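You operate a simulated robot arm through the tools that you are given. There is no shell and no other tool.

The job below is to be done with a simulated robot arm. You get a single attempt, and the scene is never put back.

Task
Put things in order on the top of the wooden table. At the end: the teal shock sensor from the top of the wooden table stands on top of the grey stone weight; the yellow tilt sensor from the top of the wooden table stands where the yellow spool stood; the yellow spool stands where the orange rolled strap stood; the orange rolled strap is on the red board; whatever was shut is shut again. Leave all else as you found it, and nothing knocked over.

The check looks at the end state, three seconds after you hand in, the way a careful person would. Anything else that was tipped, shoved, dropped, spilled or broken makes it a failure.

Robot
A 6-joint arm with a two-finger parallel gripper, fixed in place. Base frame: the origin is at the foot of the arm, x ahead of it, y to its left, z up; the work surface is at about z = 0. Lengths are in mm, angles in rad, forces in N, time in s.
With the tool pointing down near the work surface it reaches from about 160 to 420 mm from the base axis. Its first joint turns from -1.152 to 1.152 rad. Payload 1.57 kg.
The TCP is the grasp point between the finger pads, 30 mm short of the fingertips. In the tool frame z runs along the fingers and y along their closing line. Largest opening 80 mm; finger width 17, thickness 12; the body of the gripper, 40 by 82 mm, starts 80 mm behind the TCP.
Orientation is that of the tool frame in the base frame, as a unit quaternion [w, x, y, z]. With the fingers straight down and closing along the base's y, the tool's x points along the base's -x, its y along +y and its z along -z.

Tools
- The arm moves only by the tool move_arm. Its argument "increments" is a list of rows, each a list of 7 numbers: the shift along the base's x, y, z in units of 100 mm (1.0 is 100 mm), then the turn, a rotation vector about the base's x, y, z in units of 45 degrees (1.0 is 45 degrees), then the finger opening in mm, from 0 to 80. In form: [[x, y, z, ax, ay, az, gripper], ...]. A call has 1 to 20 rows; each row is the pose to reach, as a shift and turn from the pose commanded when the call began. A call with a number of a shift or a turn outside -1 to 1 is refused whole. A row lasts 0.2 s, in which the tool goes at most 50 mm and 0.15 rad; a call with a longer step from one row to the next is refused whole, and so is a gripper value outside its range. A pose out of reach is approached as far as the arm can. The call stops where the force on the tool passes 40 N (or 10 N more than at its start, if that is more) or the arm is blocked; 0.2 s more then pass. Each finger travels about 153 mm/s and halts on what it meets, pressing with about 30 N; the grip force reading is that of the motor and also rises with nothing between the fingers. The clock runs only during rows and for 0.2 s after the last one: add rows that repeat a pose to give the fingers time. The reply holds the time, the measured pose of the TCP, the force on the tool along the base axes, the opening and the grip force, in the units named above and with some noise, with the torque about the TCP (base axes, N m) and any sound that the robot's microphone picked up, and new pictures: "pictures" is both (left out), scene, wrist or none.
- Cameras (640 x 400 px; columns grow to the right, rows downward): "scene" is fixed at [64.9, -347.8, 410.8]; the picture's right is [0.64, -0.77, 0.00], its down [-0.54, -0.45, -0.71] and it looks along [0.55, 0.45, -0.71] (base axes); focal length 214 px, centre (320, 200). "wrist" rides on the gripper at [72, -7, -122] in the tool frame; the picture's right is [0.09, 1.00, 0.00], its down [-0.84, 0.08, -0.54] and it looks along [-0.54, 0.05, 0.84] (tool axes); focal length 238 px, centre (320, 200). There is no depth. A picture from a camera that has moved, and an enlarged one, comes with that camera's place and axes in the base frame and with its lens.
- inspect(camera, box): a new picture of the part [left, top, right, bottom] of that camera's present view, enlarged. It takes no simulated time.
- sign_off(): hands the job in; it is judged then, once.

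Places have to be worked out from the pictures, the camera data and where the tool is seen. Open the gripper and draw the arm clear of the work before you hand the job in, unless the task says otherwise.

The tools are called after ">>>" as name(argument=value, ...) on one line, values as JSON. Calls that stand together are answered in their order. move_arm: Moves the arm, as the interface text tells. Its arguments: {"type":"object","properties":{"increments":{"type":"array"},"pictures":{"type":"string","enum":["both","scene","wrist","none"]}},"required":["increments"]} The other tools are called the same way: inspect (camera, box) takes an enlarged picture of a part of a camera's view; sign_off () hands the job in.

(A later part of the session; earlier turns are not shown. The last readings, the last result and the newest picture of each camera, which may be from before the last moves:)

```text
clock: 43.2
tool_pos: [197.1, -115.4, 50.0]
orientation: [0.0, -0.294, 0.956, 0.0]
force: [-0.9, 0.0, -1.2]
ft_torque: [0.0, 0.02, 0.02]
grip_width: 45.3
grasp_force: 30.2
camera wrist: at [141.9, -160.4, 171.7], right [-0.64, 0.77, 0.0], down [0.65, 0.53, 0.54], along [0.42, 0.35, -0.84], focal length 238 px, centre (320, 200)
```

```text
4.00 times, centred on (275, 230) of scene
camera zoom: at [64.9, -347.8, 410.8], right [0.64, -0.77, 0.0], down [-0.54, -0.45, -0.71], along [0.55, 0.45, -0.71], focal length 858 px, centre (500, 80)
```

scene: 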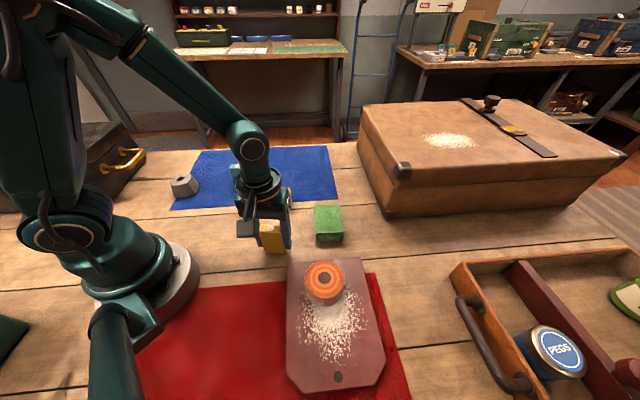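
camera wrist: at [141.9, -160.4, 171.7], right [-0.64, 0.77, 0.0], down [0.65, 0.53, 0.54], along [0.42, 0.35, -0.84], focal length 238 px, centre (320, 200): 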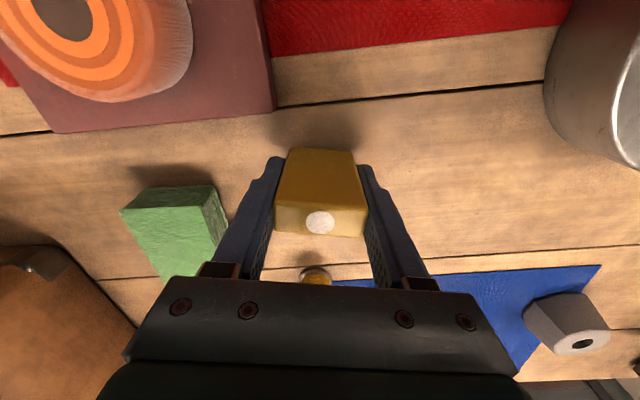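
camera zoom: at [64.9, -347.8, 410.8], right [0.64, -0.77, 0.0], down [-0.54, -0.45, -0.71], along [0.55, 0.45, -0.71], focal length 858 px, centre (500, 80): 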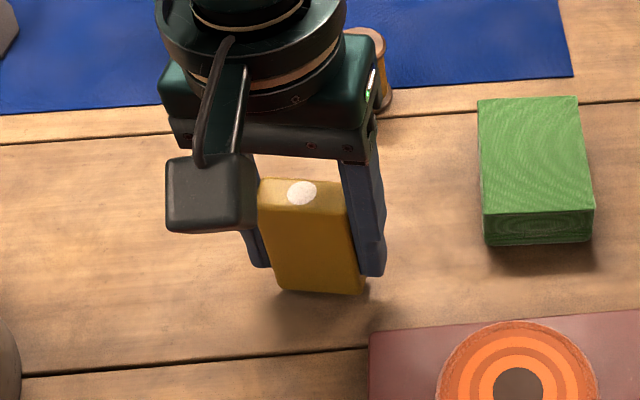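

The sensor's base lines up with the spool's old base within about 2 mm. I lower in millimetre steps.

>>> move_arm(increments=[[0, 0, -0.02, 0, 0, 0, 36], [0, 0, -0.035, 0, 0, 0, 36], [0, 0, -0.05, 0, 0, 0, 36], [0, 0, -0.05, 0, 0, 0, 36]], pictures="none")

>>> move_arm(increments=[[0, 0, -0.006, 0, 0, 0, 36], [0, 0, -0.01, 0, 0, 0, 36], [0, 0, -0.01, 0, 0, 0, 36]], pictures="none")

>>> move_arm(increments=[[0, 0, -0.005, 0, 0, 0, 36], [0, 0, -0.005, 0, 0, 0, 36]], pictures="none")

```text
clock: 44.2
tool_pos: [197.1, -114.9, 45.4]
orientation: [0.001, -0.294, 0.956, 0.0]
force: [0.1, 0.3, -0.9]
ft_torque: [0.01, -0.02, 0.01]
grip_width: 45.6
grasp_force: 30.5
```

```text
clock: 45.0
tool_pos: [197.9, -114.2, 44.6]
orientation: [0.0, -0.294, 0.956, 0.0]
force: [-0.5, -0.6, -1.4]
ft_torque: [0.05, -0.01, 0.0]
grip_width: 45.5
grasp_force: 30.3
```

```text
clock: 45.6
tool_pos: [198.8, -114.3, 43.1]
orientation: [0.001, -0.294, 0.956, 0.0]
force: [0.1, -0.1, -1.0]
ft_torque: [0.0, -0.03, 0.03]
grip_width: 45.4
grasp_force: 30.2
```

No contact yet (the load is still carried); I continue in half-millimetre steps.

>>> move_arm(increments=[[0, 0, -0.005, 0, 0, 0, 36], [0, 0, -0.005, 0, 0, 0, 36]], pictures="none")

>>> move_arm(increments=[[0, 0, -0.005, 0, 0, 0, 36], [0, 0, -0.005, 0, 0, 0, 36]], pictures="none")

```text
clock: 46.2
tool_pos: [197.3, -114.5, 43.0]
orientation: [0.001, -0.294, 0.956, 0.001]
force: [-0.1, -0.8, -1.5]
ft_torque: [-0.01, -0.01, 0.03]
grip_width: 45.6
grasp_force: 30.4
```

```text
clock: 46.9
tool_pos: [198.3, -114.0, 42.8]
orientation: [0.001, -0.293, 0.956, 0.0]
force: [-2.6, -0.6, 6.9]
ft_torque: [0.03, 0.13, -0.01]
grip_width: 45.5
grasp_force: 30.3
```

The sensor has touched down (about 7 N). I open the fingers slowly and look.

>>> move_arm(increments=[[0, 0, 0, 0, 0, 0, 44], [0, 0, 0, 0, 0, 0, 47], [0, 0, 0, 0, 0, 0, 54], [0, 0, 0, 0, 0, 0, 62], [0, 0, 0, 0, 0, 0, 62]])

>>> inspect(camera="scene", box=[220, 180, 330, 280])

>>> inspect(camera="wrist", box=[220, 80, 420, 260])

```text
clock: 48.0
tool_pos: [197.1, -114.9, 42.1]
orientation: [0.001, -0.293, 0.956, 0.001]
force: [0.4, -0.2, 0.0]
ft_torque: [0.04, -0.01, 0.0]
grip_width: 62.2
grasp_force: 0.0
camera wrist: at [141.6, -160.1, 163.8], right [-0.64, 0.77, 0.0], down [0.65, 0.53, 0.54], along [0.42, 0.35, -0.84], focal length 238 px, centre (320, 200)
```

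scene: 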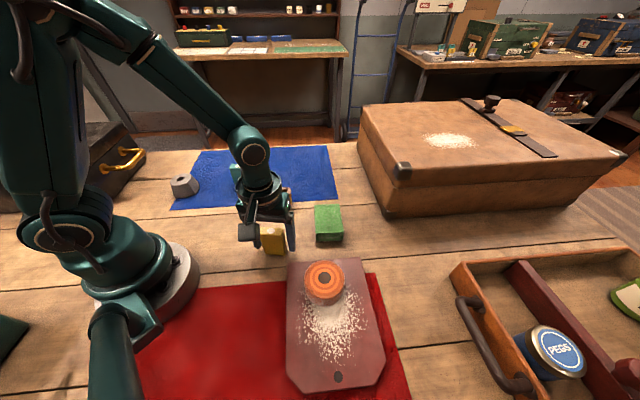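
wrist: 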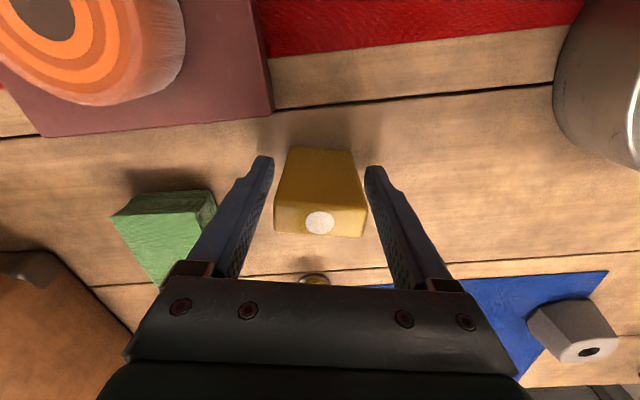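

```text
4.00 times, centred on (275, 230) of scene
camera zoom: at [64.9, -347.8, 410.8], right [0.64, -0.77, 0.0], down [-0.54, -0.45, -0.71], along [0.55, 0.45, -0.71], focal length 858 px, centre (500, 80)
```

zoom: 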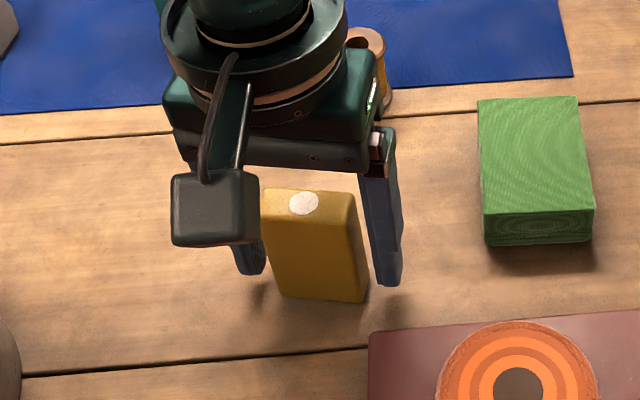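

```text
2.22 times, centred on (320, 170) of wrist
camera zoom: at [141.6, -160.1, 163.8], right [-0.64, 0.77, 0.0], down [0.65, 0.53, 0.54], along [0.42, 0.35, -0.84], focal length 530 px, centre (320, 267)
```

zoom: 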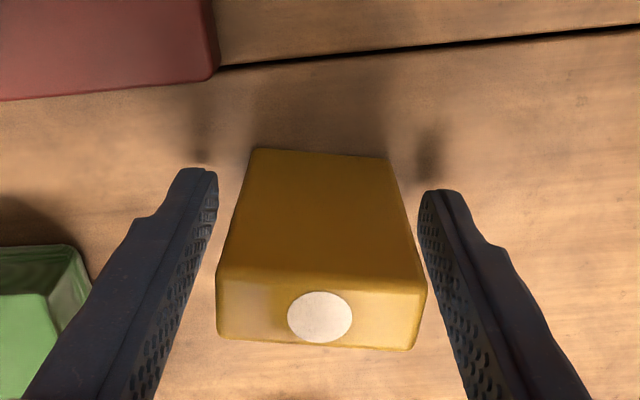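

The yellow sensor stands upright at the spool's old place. I rise straight up and then go toward the teal sensor.

>>> move_arm(increments=[[0, 0, 0.06, 0, 0, 0, 62], [0, 0, 0.2, 0, 0, 0, 62], [0, 0, 0.45, 0, 0, 0, 62], [0, 0, 0.75, 0, 0, 0, 62], [0, 0, 1.0, 0, 0, 0, 62], [0, 0, 1.0, 0, 0, 0, 62]])

>>> inspect(camera="scene", box=[220, 180, 330, 280])

>>> move_arm(increments=[[0.1, 0.27, 0.1, 0, 0, 0, 62], [0.2, 0.52, 0.2, 0, 0, 0, 62], [0.3, 0.77, 0.2, 0, 0, 0, 62]], pictures="none")

>>> move_arm(increments=[[0.1, 0.27, 0, 0, 0, 0, 62], [0.2, 0.52, 0, 0, 0, 0, 62], [0.3, 0.77, 0, 0, 0, 0, 62]], pictures="none")

>>> move_arm(increments=[[0.1, 0.27, 0, 0, 0, 0, 62], [0.2, 0.52, 0, 0, 0, 0, 62], [0.287, 0.735, 0, 0, 0, 0, 62], [0.287, 0.735, 0, 0, 0, 0, 62]])

>>> inspect(camera="wrist", box=[240, 60, 400, 200])

```text
clock: 49.5
tool_pos: [197.3, -112.8, 144.1]
orientation: [0.001, -0.294, 0.956, 0.001]
force: [-0.6, -0.2, 0.5]
ft_torque: [-0.02, 0.02, 0.02]
grip_width: 61.9
grasp_force: 0.1
camera wrist: at [141.2, -159.8, 264.7], right [-0.64, 0.77, 0.0], down [0.65, 0.53, 0.54], along [0.42, 0.35, -0.84], focal length 238 px, centre (320, 200)
```

scene: 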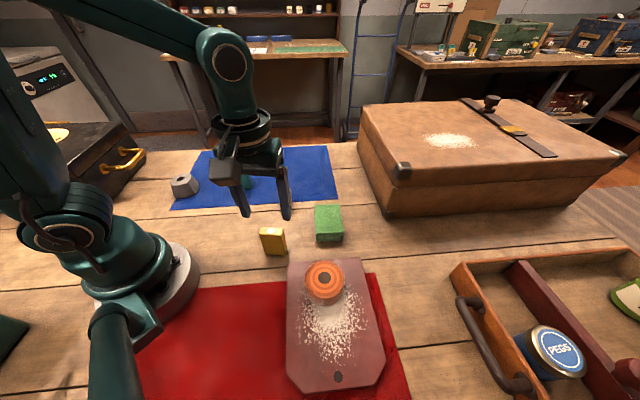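
wrist: 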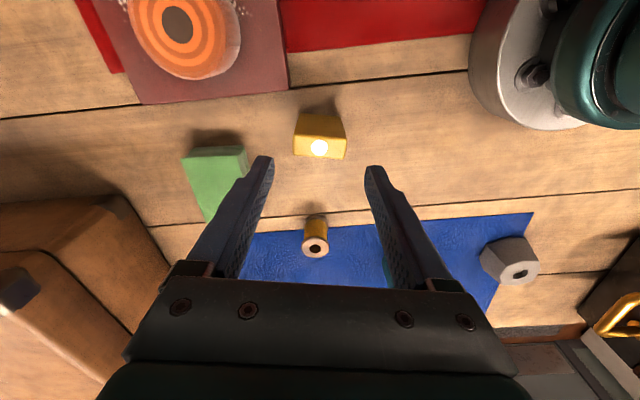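

```text
4.00 times, centred on (275, 230) of scene
camera zoom: at [64.9, -347.8, 410.8], right [0.64, -0.77, 0.0], down [-0.54, -0.45, -0.71], along [0.55, 0.45, -0.71], focal length 858 px, centre (500, 80)
```

zoom: 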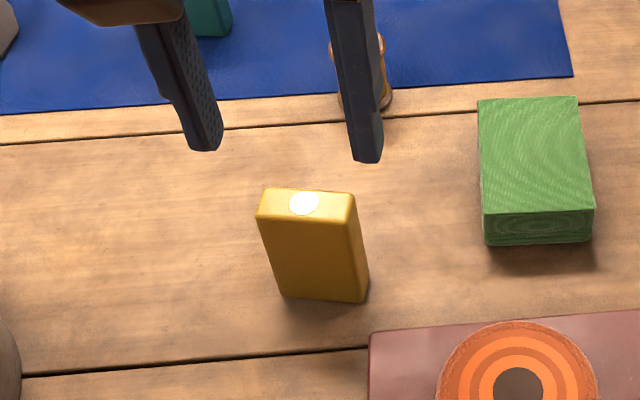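

```text
clock: 50.2
tool_pos: [227.5, -34.7, 163.1]
orientation: [0.001, -0.293, 0.956, 0.0]
force: [0.7, -1.0, -0.4]
ft_torque: [0.0, 0.0, 0.0]
grip_width: 62.0
grasp_force: 0.0
```

```text
clock: 51.0
tool_pos: [258.5, 39.5, 162.4]
orientation: [0.001, -0.294, 0.956, 0.0]
force: [-0.3, -0.6, -0.3]
ft_torque: [-0.02, 0.02, -0.03]
grip_width: 61.9
grasp_force: 0.0
```

```text
clock: 52.0
tool_pos: [283.5, 114.4, 161.1]
orientation: [0.001, -0.294, 0.956, 0.0]
force: [0.9, -0.3, 0.1]
ft_torque: [-0.01, 0.0, -0.01]
grip_width: 61.9
grasp_force: 0.1
camera wrist: at [227.3, 68.2, 282.0], right [-0.64, 0.77, 0.0], down [0.65, 0.53, 0.54], along [0.42, 0.34, -0.84], focal length 238 px, centre (320, 200)
```

scene: 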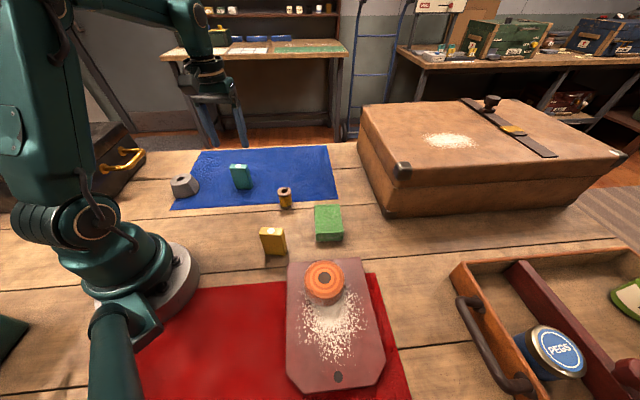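
wrist: 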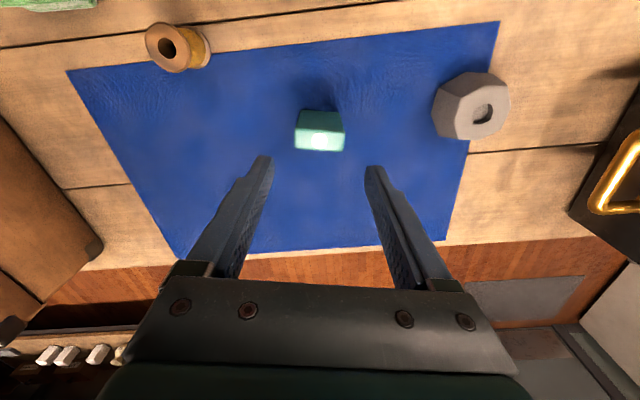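

```text
2.86 times, centred on (320, 130) of wrist
camera zoom: at [227.3, 68.2, 282.0], right [-0.64, 0.77, 0.0], down [0.65, 0.53, 0.54], along [0.42, 0.34, -0.84], focal length 681 px, centre (320, 400)
```

zoom: 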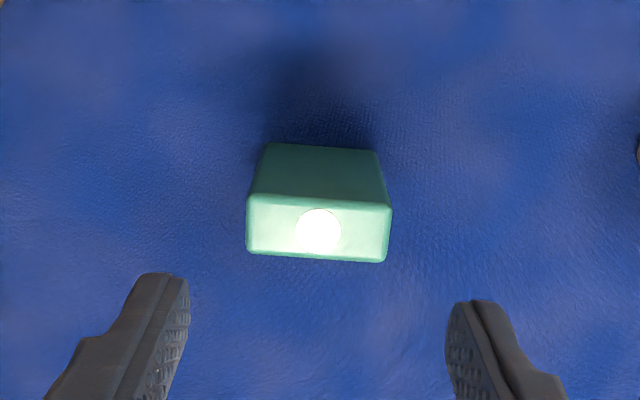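

Teal is centred within about 1.5 mm under the tool. From here I also look closely at the grey weight to measure its top.

>>> inspect(camera="wrist", box=[420, 60, 530, 150])

>>> inspect(camera="scene", box=[160, 160, 220, 210])

```text
4.44 times, centred on (475, 105) of wrist
camera zoom: at [227.3, 68.2, 282.0], right [-0.64, 0.77, 0.0], down [0.65, 0.53, 0.54], along [0.42, 0.34, -0.84], focal length 1059 px, centre (-369, 622)
```

zoom: 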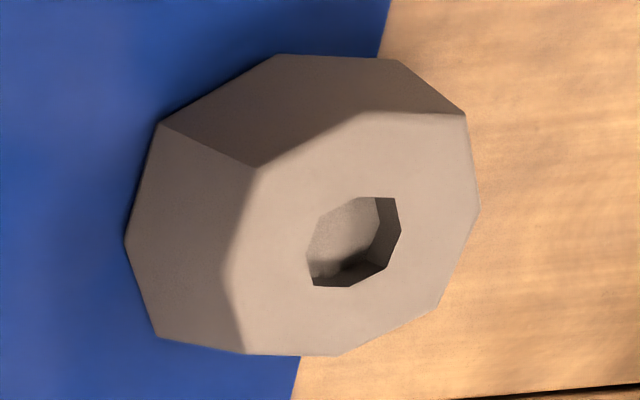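

```text
8.00 times, centred on (190, 185) of scene
camera zoom: at [64.9, -347.8, 410.8], right [0.64, -0.77, 0.0], down [-0.54, -0.45, -0.71], along [0.55, 0.45, -0.71], focal length 1716 px, centre (1360, 320)
```

zoom: 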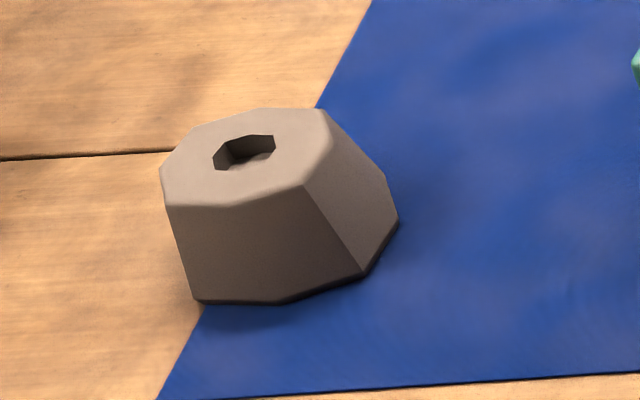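

The weight's top is a flat octagon about 54 mm across at z ≈ 41, centred about (-112, +112) mm from the present tool position; the sensor's 45 × 19 mm foot fits on it. Now I correct slightly and descend around the teal sensor.

>>> move_arm(increments=[[0.016, -0.004, -0.15, 0, 0, 0, 62], [0.016, -0.004, -0.4, 0, 0, 0, 62], [0.016, -0.004, -0.65, 0, 0, 0, 62], [0.016, -0.004, -0.85, 0, 0, 0, 62], [0.016, -0.004, -1.0, 0, 0, 0, 62], [0.016, -0.004, -1.0, 0, 0, 0, 62]])

>>> inspect(camera="wrist", box=[220, 80, 420, 260])

>>> inspect(camera="scene", box=[190, 130, 290, 210])

```text
clock: 53.5
tool_pos: [286.1, 112.2, 61.2]
orientation: [0.001, -0.294, 0.956, 0.0]
force: [0.5, -0.5, 0.3]
ft_torque: [-0.01, 0.0, 0.05]
grip_width: 62.2
grasp_force: 0.1
camera wrist: at [230.2, 67.2, 182.4], right [-0.64, 0.77, 0.0], down [0.65, 0.53, 0.54], along [0.42, 0.34, -0.84], focal length 238 px, centre (320, 200)
```

scene: 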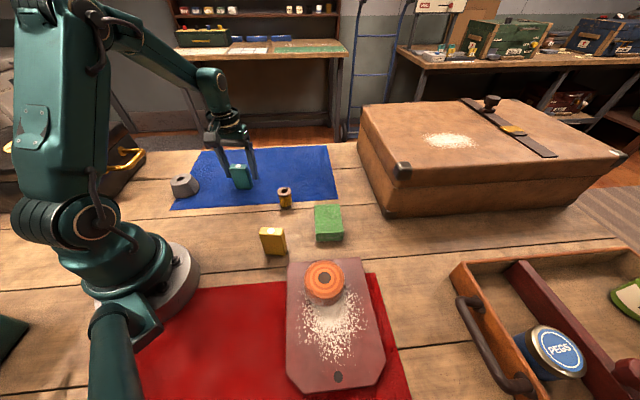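
wrist: 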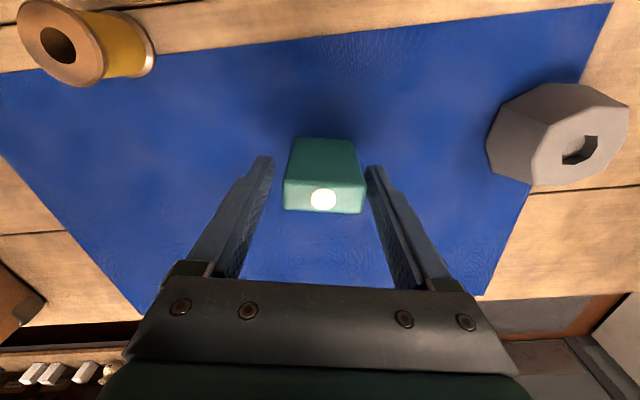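

```text
2.22 times, centred on (320, 170) of wrist
camera zoom: at [230.2, 67.2, 182.4], right [-0.64, 0.77, 0.0], down [0.65, 0.53, 0.54], along [0.42, 0.34, -0.84], focal length 530 px, centre (320, 267)
```

zoom: 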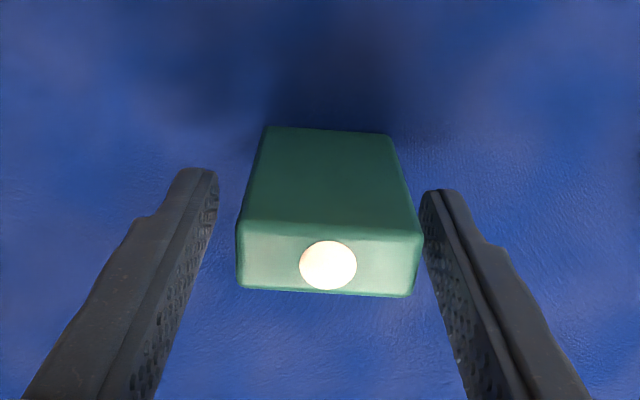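

```text
5.00 times, centred on (240, 170) of scene
camera zoom: at [64.9, -347.8, 410.8], right [0.64, -0.77, 0.0], down [-0.54, -0.45, -0.71], along [0.55, 0.45, -0.71], focal length 1072 px, centre (720, 350)
```

zoom: 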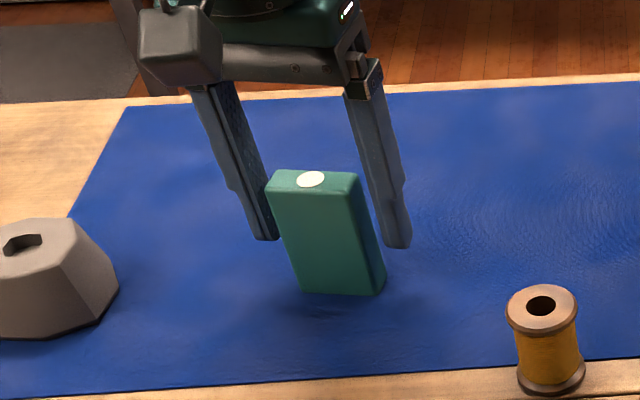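

Teal sits about 1.3 mm toward the left finger; I correct, lower 20 mm and close.

>>> move_arm(increments=[[-0.007, 0.011, -0.1, 0, 0, 0, 62], [-0.007, 0.011, -0.2, 0, 0, 0, 62], [-0.007, 0.011, -0.2, 0, 0, 0, 56], [-0.007, 0.011, -0.2, 0, 0, 0, 50], [-0.007, 0.011, -0.2, 0, 0, 0, 44], [-0.007, 0.011, -0.2, 0, 0, 0, 38], [-0.007, 0.011, -0.2, 0, 0, 0, 36]])

>>> inspect(camera="wrist", box=[220, 80, 420, 260])

>>> inspect(camera="wrist", box=[480, 70, 640, 200])

```text
clock: 55.0
tool_pos: [285.7, 114.2, 41.4]
orientation: [0.001, -0.293, 0.956, 0.001]
force: [0.3, 0.2, -0.4]
ft_torque: [0.02, -0.01, -0.01]
grip_width: 45.6
grasp_force: 30.2
camera wrist: at [229.9, 68.7, 163.4], right [-0.64, 0.77, 0.0], down [0.65, 0.53, 0.54], along [0.42, 0.35, -0.84], focal length 238 px, centre (320, 200)
```

scene: 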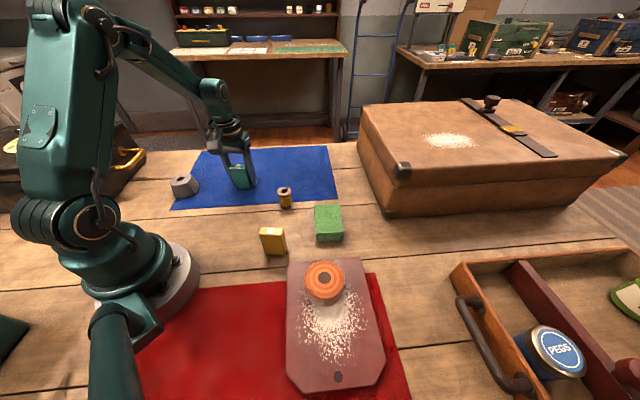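
wrist: 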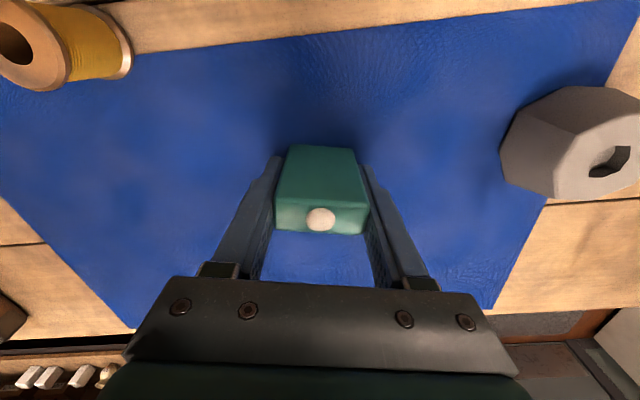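

```text
2.22 times, centred on (320, 170) of wrist
camera zoom: at [229.9, 68.7, 163.4], right [-0.64, 0.77, 0.0], down [0.65, 0.53, 0.54], along [0.42, 0.35, -0.84], focal length 530 px, centre (320, 267)
```

zoom: 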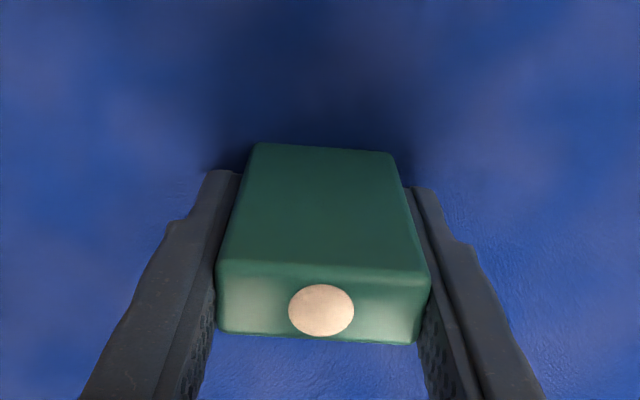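

```text
3.08 times, centred on (560, 135) of wrist
camera zoom: at [229.9, 68.7, 163.4], right [-0.64, 0.77, 0.0], down [0.65, 0.53, 0.54], along [0.42, 0.35, -0.84], focal length 733 px, centre (-418, 400)
```

zoom: 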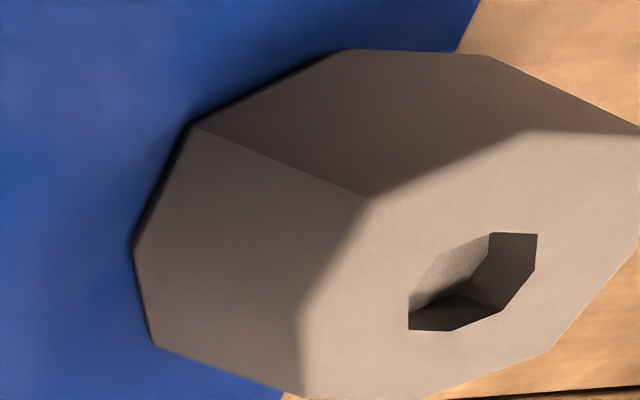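

Teal is held at 45.6 mm, centred on the tool. I lift it 100 mm straight up.

>>> move_arm(increments=[[0, 0, 0.06, 0, 0, 0, 36], [0, 0, 0.2, 0, 0, 0, 36], [0, 0, 0.45, 0, 0, 0, 36], [0, 0, 0.7, 0, 0, 0, 36], [0, 0, 0.9, 0, 0, 0, 36], [0, 0, 1.0, 0, 0, 0, 36], [0, 0, 1.0, 0, 0, 0, 36]], pictures="wrist")

>>> move_arm(increments=[[-0.1, 0.1, 0, 0, 0, 0, 36], [-0.25, 0.24, 0, 0, 0, 0, 36], [-0.42, 0.41, 0, 0, 0, 0, 36], [-0.53, 0.52, 0, 0, 0, 0, 36], [-0.57, 0.56, 0, 0, 0, 0, 36], [-0.57, 0.56, 0, 0, 0, 0, 36]])

>>> inspect(camera="wrist", box=[340, 80, 500, 220])

```text
clock: 56.6
tool_pos: [286.2, 112.5, 143.1]
orientation: [0.001, -0.294, 0.956, 0.001]
force: [0.9, 0.8, -1.4]
ft_torque: [0.01, 0.02, 0.03]
grip_width: 45.7
grasp_force: 29.8
camera wrist: at [230.7, 67.2, 263.8], right [-0.64, 0.77, 0.0], down [0.65, 0.53, 0.54], along [0.42, 0.35, -0.84], focal length 238 px, centre (320, 200)
```

wrist: 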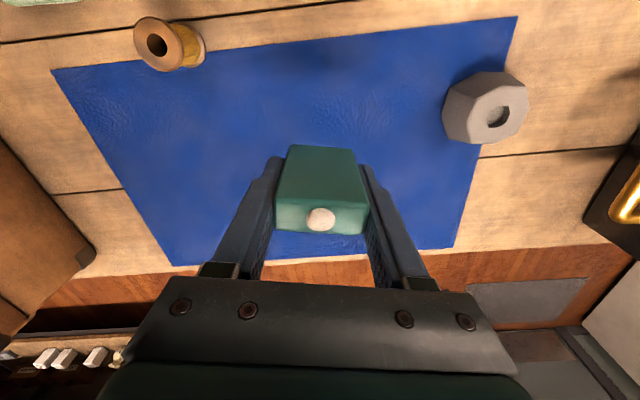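

```text
clock: 58.0
tool_pos: [229.2, 168.3, 140.6]
orientation: [0.001, -0.294, 0.956, 0.0]
force: [0.0, -0.2, -1.5]
ft_torque: [-0.01, 0.0, -0.01]
grip_width: 45.4
grasp_force: 30.4
camera wrist: at [173.8, 123.7, 263.7], right [-0.64, 0.77, 0.0], down [0.65, 0.53, 0.54], along [0.42, 0.35, -0.84], focal length 238 px, centre (320, 200)
```

scene: 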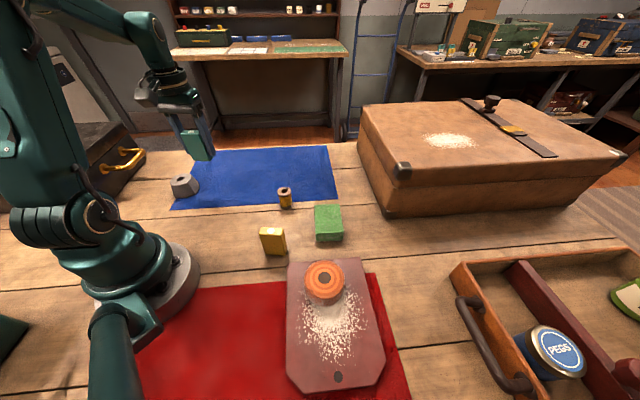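
wrist: 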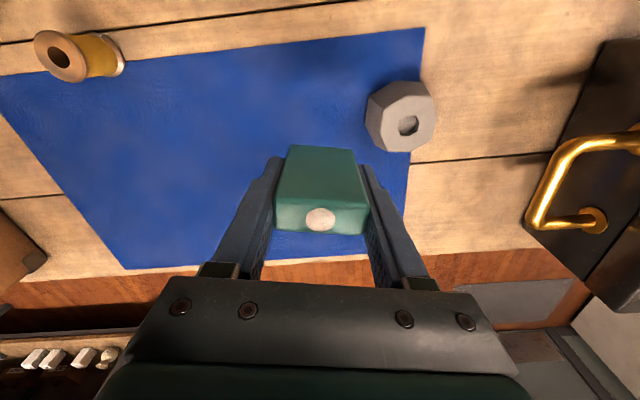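

```text
2.86 times, centred on (420, 150) of wrist
camera zoom: at [173.8, 123.7, 263.7], right [-0.64, 0.77, 0.0], down [0.65, 0.53, 0.54], along [0.42, 0.35, -0.84], focal length 681 px, centre (34, 343)
```

zoom: 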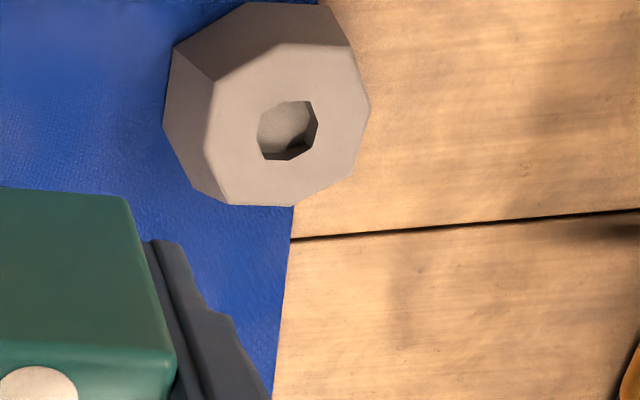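

The weight's top centre is about (-59.5, +56) mm from the tool now. I carry the teal sensor over it at the same height.

>>> move_arm(increments=[[-0.1, 0.09, 0, 0, 0, 0, 36], [-0.26, 0.24, 0, 0, 0, 0, 36], [-0.43, 0.4, 0, 0, 0, 0, 36], [-0.55, 0.52, 0, 0, 0, 0, 36], [-0.595, 0.559, 0, 0, 0, 0, 36], [-0.595, 0.559, 0, 0, 0, 0, 36]])

>>> inspect(camera="wrist", box=[240, 60, 440, 240])

>>> inspect(camera="scene", box=[130, 110, 240, 210])

```text
clock: 59.5
tool_pos: [171.2, 226.3, 142.7]
orientation: [0.001, -0.294, 0.956, 0.0]
force: [0.6, 0.0, -0.5]
ft_torque: [0.04, 0.0, 0.01]
grip_width: 45.6
grasp_force: 30.1
camera wrist: at [115.3, 180.9, 263.2], right [-0.64, 0.77, 0.0], down [0.65, 0.53, 0.54], along [0.42, 0.35, -0.84], focal length 238 px, centre (320, 200)
```

scene: 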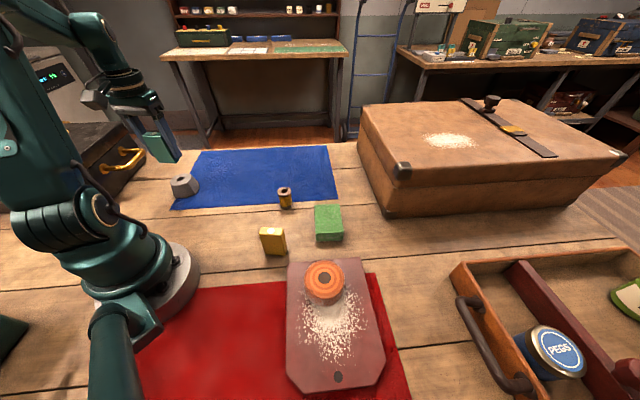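
wrist: 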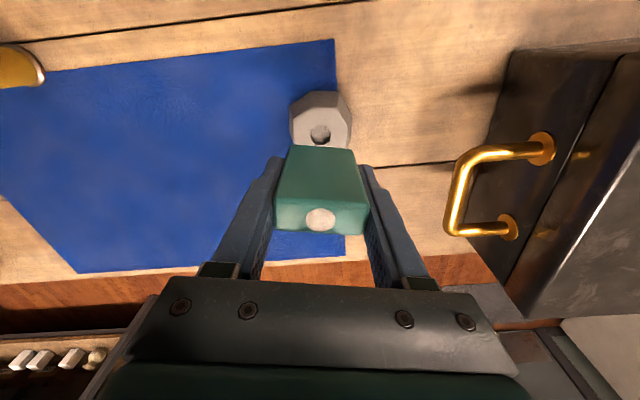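

```text
2.22 times, centred on (340, 150) of wrist
camera zoom: at [115.3, 180.9, 263.2], right [-0.64, 0.77, 0.0], down [0.65, 0.53, 0.54], along [0.42, 0.35, -0.84], focal length 530 px, centre (276, 311)
```

zoom: 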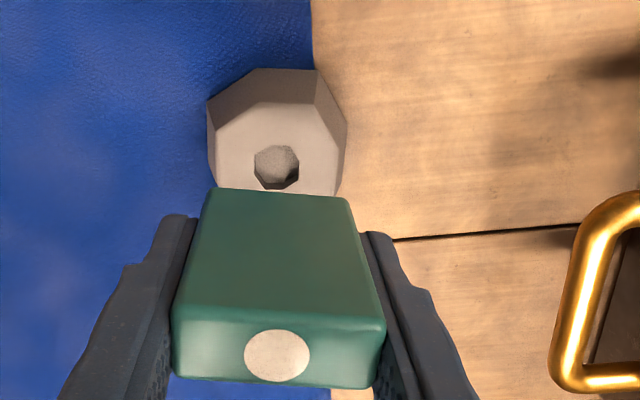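

```text
4.00 times, centred on (185, 160) of scene
camera zoom: at [64.9, -347.8, 410.8], right [0.64, -0.77, 0.0], down [-0.54, -0.45, -0.71], along [0.55, 0.45, -0.71], focal length 858 px, centre (860, 360)
```

zoom: 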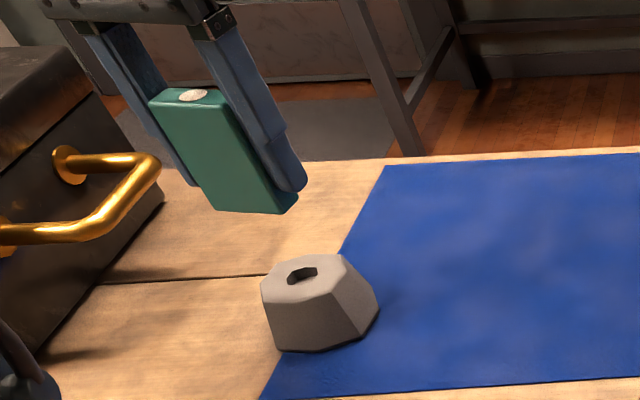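

The weight's hole lies about 1 mm behind the tool axis; I correct that and lower to roughly 12 mm above the weight, then check in both views.

>>> move_arm(increments=[[-0.01, -0.002, -0.05, 0, 0, 0, 36], [-0.01, -0.002, -0.2, 0, 0, 0, 36], [-0.01, -0.002, -0.35, 0, 0, 0, 36], [-0.01, -0.002, -0.45, 0, 0, 0, 36], [-0.01, -0.002, -0.45, 0, 0, 0, 36]])

>>> inspect(camera="wrist", box=[240, 60, 440, 240])

>>> inspect(camera="scene", box=[140, 130, 240, 210])

```text
clock: 60.6
tool_pos: [168.1, 226.0, 97.1]
orientation: [0.001, -0.294, 0.956, 0.0]
force: [-0.1, -0.1, -0.9]
ft_torque: [-0.01, -0.01, -0.03]
grip_width: 45.5
grasp_force: 30.5
camera wrist: at [113.4, 179.7, 218.5], right [-0.64, 0.77, 0.0], down [0.65, 0.53, 0.54], along [0.42, 0.35, -0.84], focal length 238 px, centre (320, 200)
```

scene: 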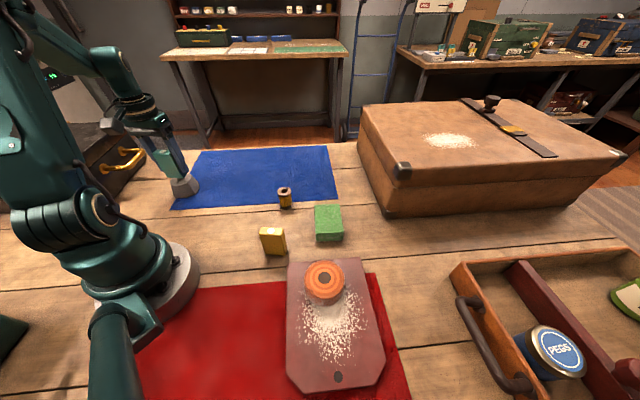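
wrist: 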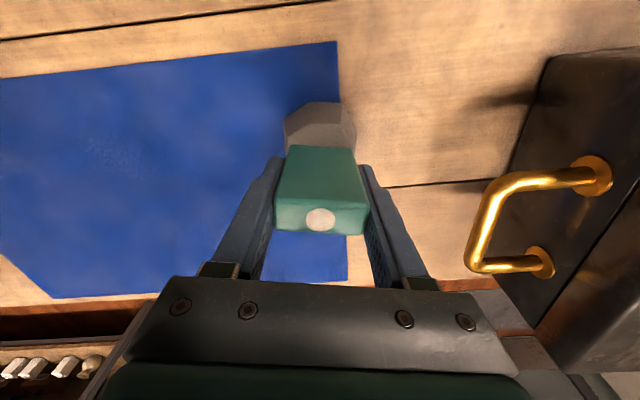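

```text
2.22 times, centred on (340, 150) of wrist
camera zoom: at [113.4, 179.7, 218.5], right [-0.64, 0.77, 0.0], down [0.65, 0.53, 0.54], along [0.42, 0.35, -0.84], focal length 530 px, centre (276, 311)
```

zoom: 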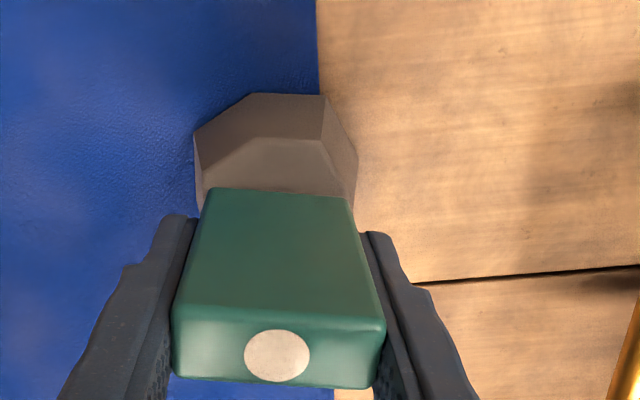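

```text
5.00 times, centred on (190, 170) of scene
camera zoom: at [64.9, -347.8, 410.8], right [0.64, -0.77, 0.0], down [-0.54, -0.45, -0.71], along [0.55, 0.45, -0.71], focal length 1072 px, centre (970, 350)
```

zoom: 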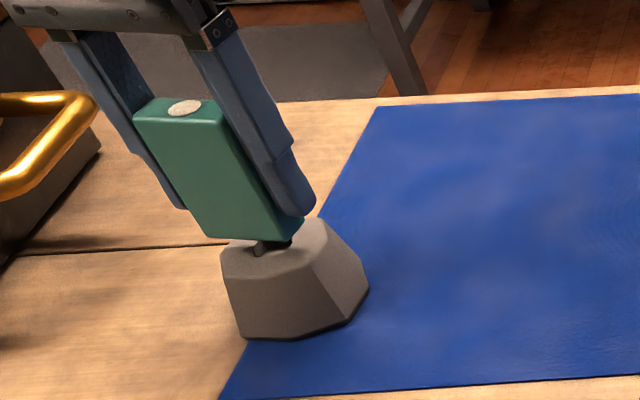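

Both views agree to within about 3 mm; the scene view hints the sensor sits slightly left. I shift 1.5 mm that way, lower another 10 mm and look closely again.

>>> move_arm(increments=[[0.01, -0.012, -0.02, 0, 0, 0, 36], [0.01, -0.012, -0.06, 0, 0, 0, 36], [0.01, -0.012, -0.1, 0, 0, 0, 36], [0.01, -0.012, -0.1, 0, 0, 0, 36]], pictures="none")

>>> inspect(camera="scene", box=[160, 145, 210, 205])

>>> inspect(camera="wrist", box=[260, 80, 400, 240])

```text
clock: 61.6
tool_pos: [171.4, 224.1, 87.1]
orientation: [0.0, -0.294, 0.956, 0.0]
force: [0.5, -0.2, -0.7]
ft_torque: [0.0, 0.03, 0.03]
grip_width: 45.4
grasp_force: 30.0
```

```text
6.67 times, centred on (185, 175) of scene
camera zoom: at [64.9, -347.8, 410.8], right [0.64, -0.77, 0.0], down [-0.54, -0.45, -0.71], along [0.55, 0.45, -0.71], focal length 1430 px, centre (1220, 367)
```

zoom: 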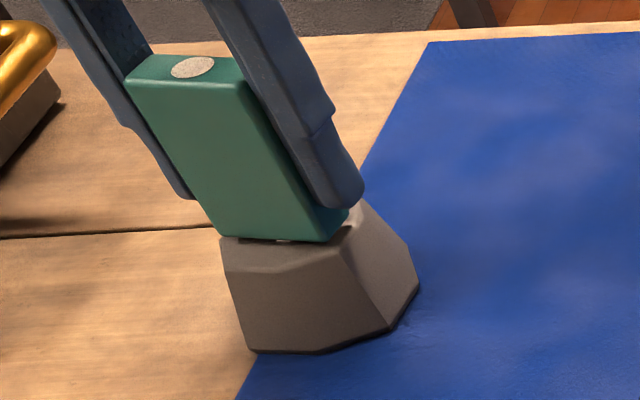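

```text
2.50 times, centred on (330, 160) of wrist
camera zoom: at [114.7, 177.7, 209.0], right [-0.64, 0.77, 0.0], down [0.65, 0.53, 0.54], along [0.42, 0.34, -0.84], focal length 596 px, centre (295, 300)
```

zoom: 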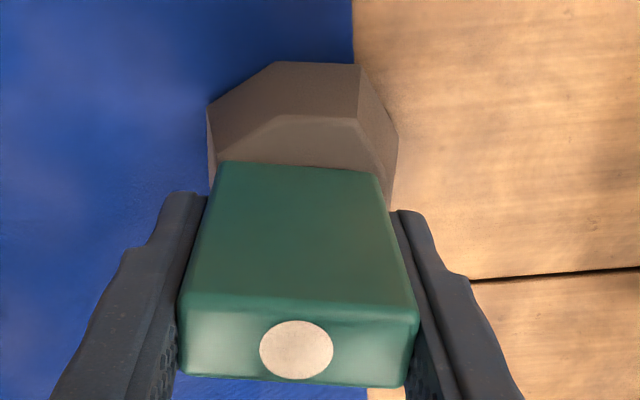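

The two views bracket the centre (about 2 mm either way), so this position is good. I lower in small steps until contact with the weight's top.

>>> move_arm(increments=[[0, 0, -0.007, 0, 0, 0, 36], [0, 0, -0.014, 0, 0, 0, 36], [0, 0, -0.02, 0, 0, 0, 36], [0, 0, -0.02, 0, 0, 0, 36]], pictures="none")

>>> move_arm(increments=[[0, 0, -0.006, 0, 0, 0, 36], [0, 0, -0.006, 0, 0, 0, 36]], pictures="none")

```text
clock: 62.6
tool_pos: [170.0, 224.7, 86.1]
orientation: [0.001, -0.293, 0.956, 0.001]
force: [0.7, 0.6, -0.7]
ft_torque: [-0.01, 0.03, 0.01]
grip_width: 45.5
grasp_force: 30.4
```

```text
clock: 63.2
tool_pos: [170.0, 224.6, 84.1]
orientation: [0.001, -0.294, 0.956, -0.001]
force: [0.1, 0.7, -1.7]
ft_torque: [0.01, 0.03, 0.01]
grip_width: 45.6
grasp_force: 29.9
```

No contact yet; I go on in half-millimetre steps.

>>> move_arm(increments=[[0, 0, -0.006, 0, 0, 0, 36], [0, 0, -0.006, 0, 0, 0, 36]], pictures="none")

>>> move_arm(increments=[[0, 0, -0.006, 0, 0, 0, 36], [0, 0, -0.006, 0, 0, 0, 36]], pictures="none")

>>> inspect(camera="scene", box=[160, 145, 210, 205])

```text
clock: 63.9
tool_pos: [169.4, 224.1, 84.5]
orientation: [0.001, -0.294, 0.956, 0.0]
force: [0.3, 0.0, -1.3]
ft_torque: [-0.03, 0.03, -0.01]
grip_width: 45.5
grasp_force: 29.8
```

```text
clock: 64.5
tool_pos: [171.0, 224.3, 83.0]
orientation: [0.001, -0.294, 0.956, 0.0]
force: [-5.0, -3.5, 18.5]
ft_torque: [-0.13, 0.16, 0.06]
grip_width: 45.4
grasp_force: 29.6
```

```text
6.67 times, centred on (185, 175) of scene
camera zoom: at [64.8, -347.8, 410.8], right [0.64, -0.77, 0.0], down [-0.54, -0.45, -0.71], along [0.55, 0.45, -0.71], focal length 1430 px, centre (1220, 367)
```

zoom: 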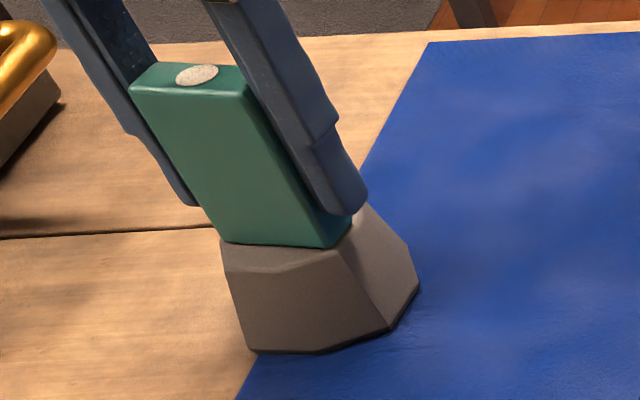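

The sensor now rests on the weight's top (18 N), its foot within the octagon. I ease up 0.3 mm and open the fingers slowly.

>>> move_arm(increments=[[0, 0, 0.003, 0, 0, 0, 36], [0, 0, 0.003, 0, 0, 0, 42], [0, 0, 0.003, 0, 0, 0, 46], [0, 0, 0.003, 0, 0, 0, 50], [0, 0, 0.003, 0, 0, 0, 56], [0, 0, 0.003, 0, 0, 0, 62], [0, 0, 0.003, 0, 0, 0, 62]])

>>> inspect(camera="scene", box=[160, 145, 210, 205])

>>> inspect(camera="wrist", box=[240, 60, 440, 240])

```text
clock: 66.0
tool_pos: [170.2, 224.4, 83.5]
orientation: [0.0, -0.294, 0.956, 0.0]
force: [-0.8, -0.7, 0.5]
ft_torque: [-0.03, -0.01, -0.02]
grip_width: 62.3
grasp_force: 0.0
camera wrist: at [114.4, 178.4, 205.3], right [-0.64, 0.77, 0.0], down [0.65, 0.53, 0.54], along [0.42, 0.35, -0.84], focal length 238 px, centre (320, 200)
```

scene: 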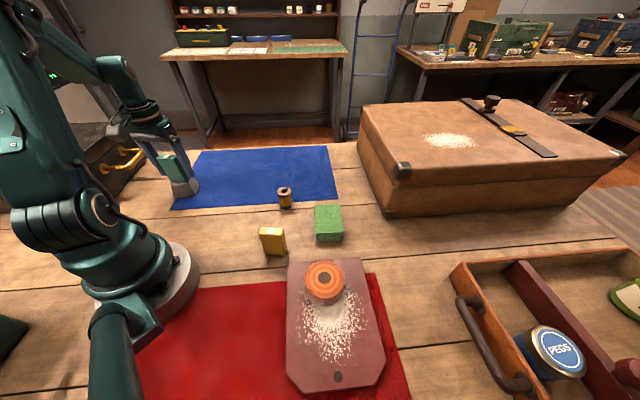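
wrist: 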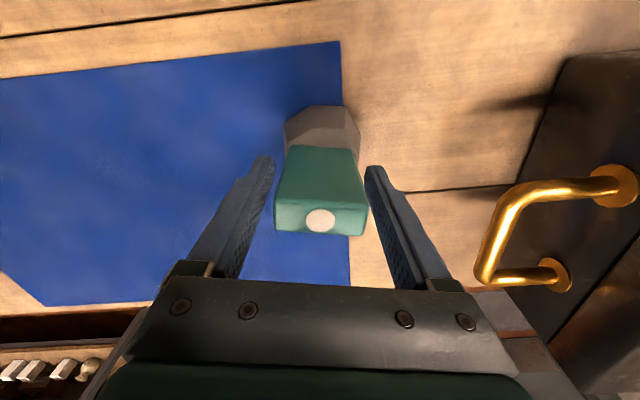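

```text
6.67 times, centred on (185, 175) of scene
camera zoom: at [64.9, -347.8, 410.8], right [0.64, -0.77, 0.0], down [-0.54, -0.45, -0.71], along [0.55, 0.45, -0.71], focal length 1430 px, centre (1220, 367)
```

zoom: 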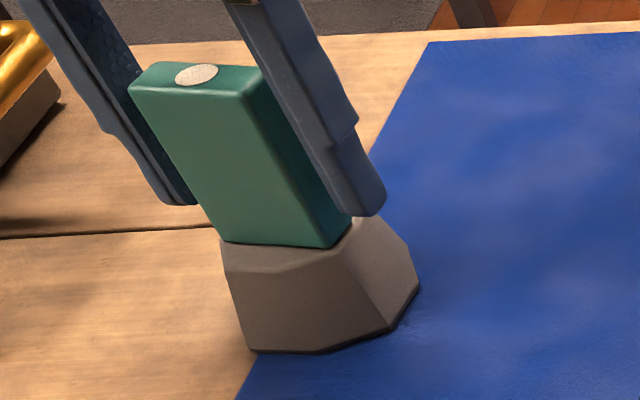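

```text
2.22 times, centred on (340, 150) of wrist
camera zoom: at [114.4, 178.4, 205.3], right [-0.64, 0.77, 0.0], down [0.65, 0.53, 0.54], along [0.42, 0.35, -0.84], focal length 530 px, centre (276, 311)
```

zoom: 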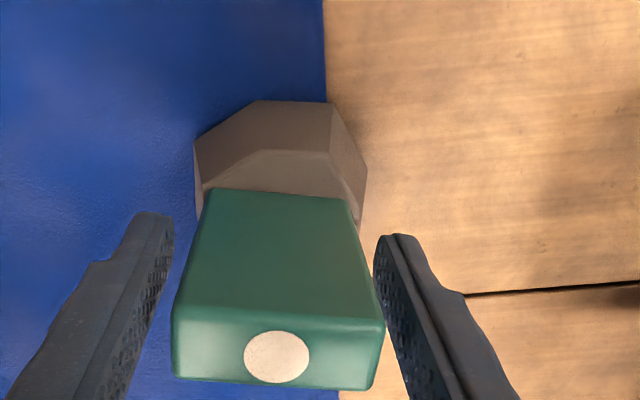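

The teal sensor stands on the weight, fingers clear. I rise slowly straight up.

>>> move_arm(increments=[[0, 0, 0.05, 0, 0, 0, 62], [0, 0, 0.15, 0, 0, 0, 62], [0, 0, 0.35, 0, 0, 0, 62], [0, 0, 0.6, 0, 0, 0, 62], [0, 0, 0.85, 0, 0, 0, 62], [0, 0, 1.0, 0, 0, 0, 62], [0, 0, 1.0, 0, 0, 0, 62]])

>>> inspect(camera="scene", box=[150, 130, 350, 270])

>>> inspect(camera="wrist", box=[240, 60, 400, 200])

```text
clock: 67.7
tool_pos: [170.1, 224.9, 183.6]
orientation: [0.001, -0.294, 0.956, 0.0]
force: [1.1, 0.0, -0.2]
ft_torque: [0.02, 0.03, 0.0]
grip_width: 62.0
grasp_force: 0.0
camera wrist: at [115.2, 178.5, 304.8], right [-0.64, 0.77, 0.0], down [0.65, 0.53, 0.54], along [0.42, 0.35, -0.84], focal length 238 px, centre (320, 200)
```

scene: 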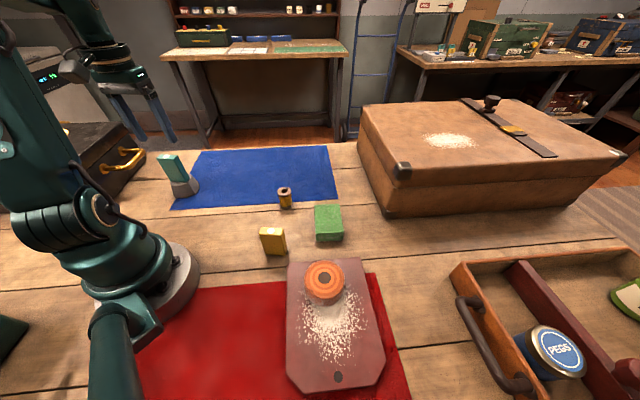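
wrist: 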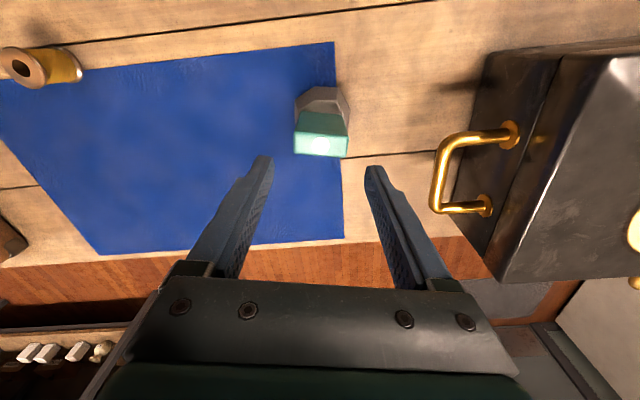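

```text
2.86 times, centred on (250, 200) of scene
camera zoom: at [64.9, -347.8, 410.8], right [0.64, -0.77, 0.0], down [-0.54, -0.45, -0.71], along [0.55, 0.45, -0.71], focal length 613 px, centre (520, 200)
```

zoom: 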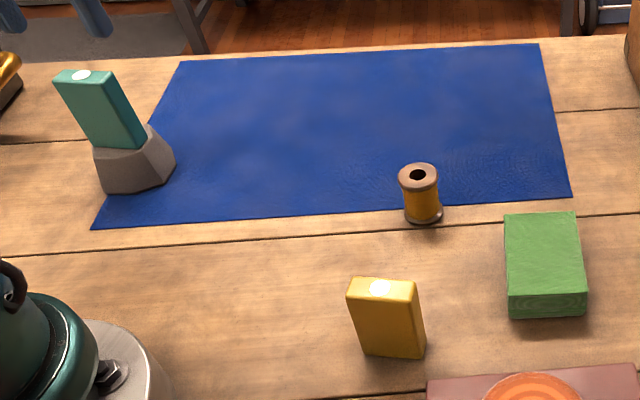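

```text
2.86 times, centred on (320, 130) of wrist
camera zoom: at [115.2, 178.5, 304.8], right [-0.64, 0.77, 0.0], down [0.65, 0.53, 0.54], along [0.42, 0.35, -0.84], focal length 681 px, centre (320, 400)
```

zoom: 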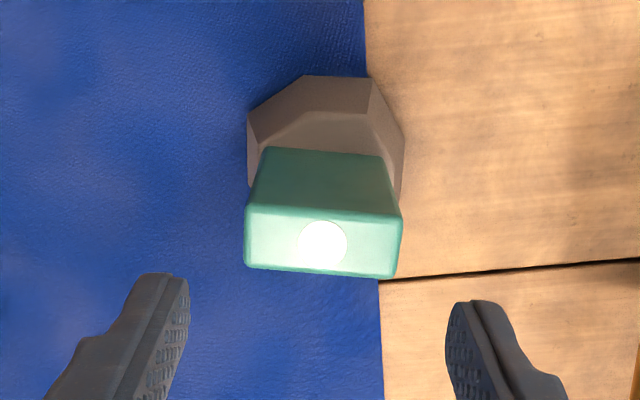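

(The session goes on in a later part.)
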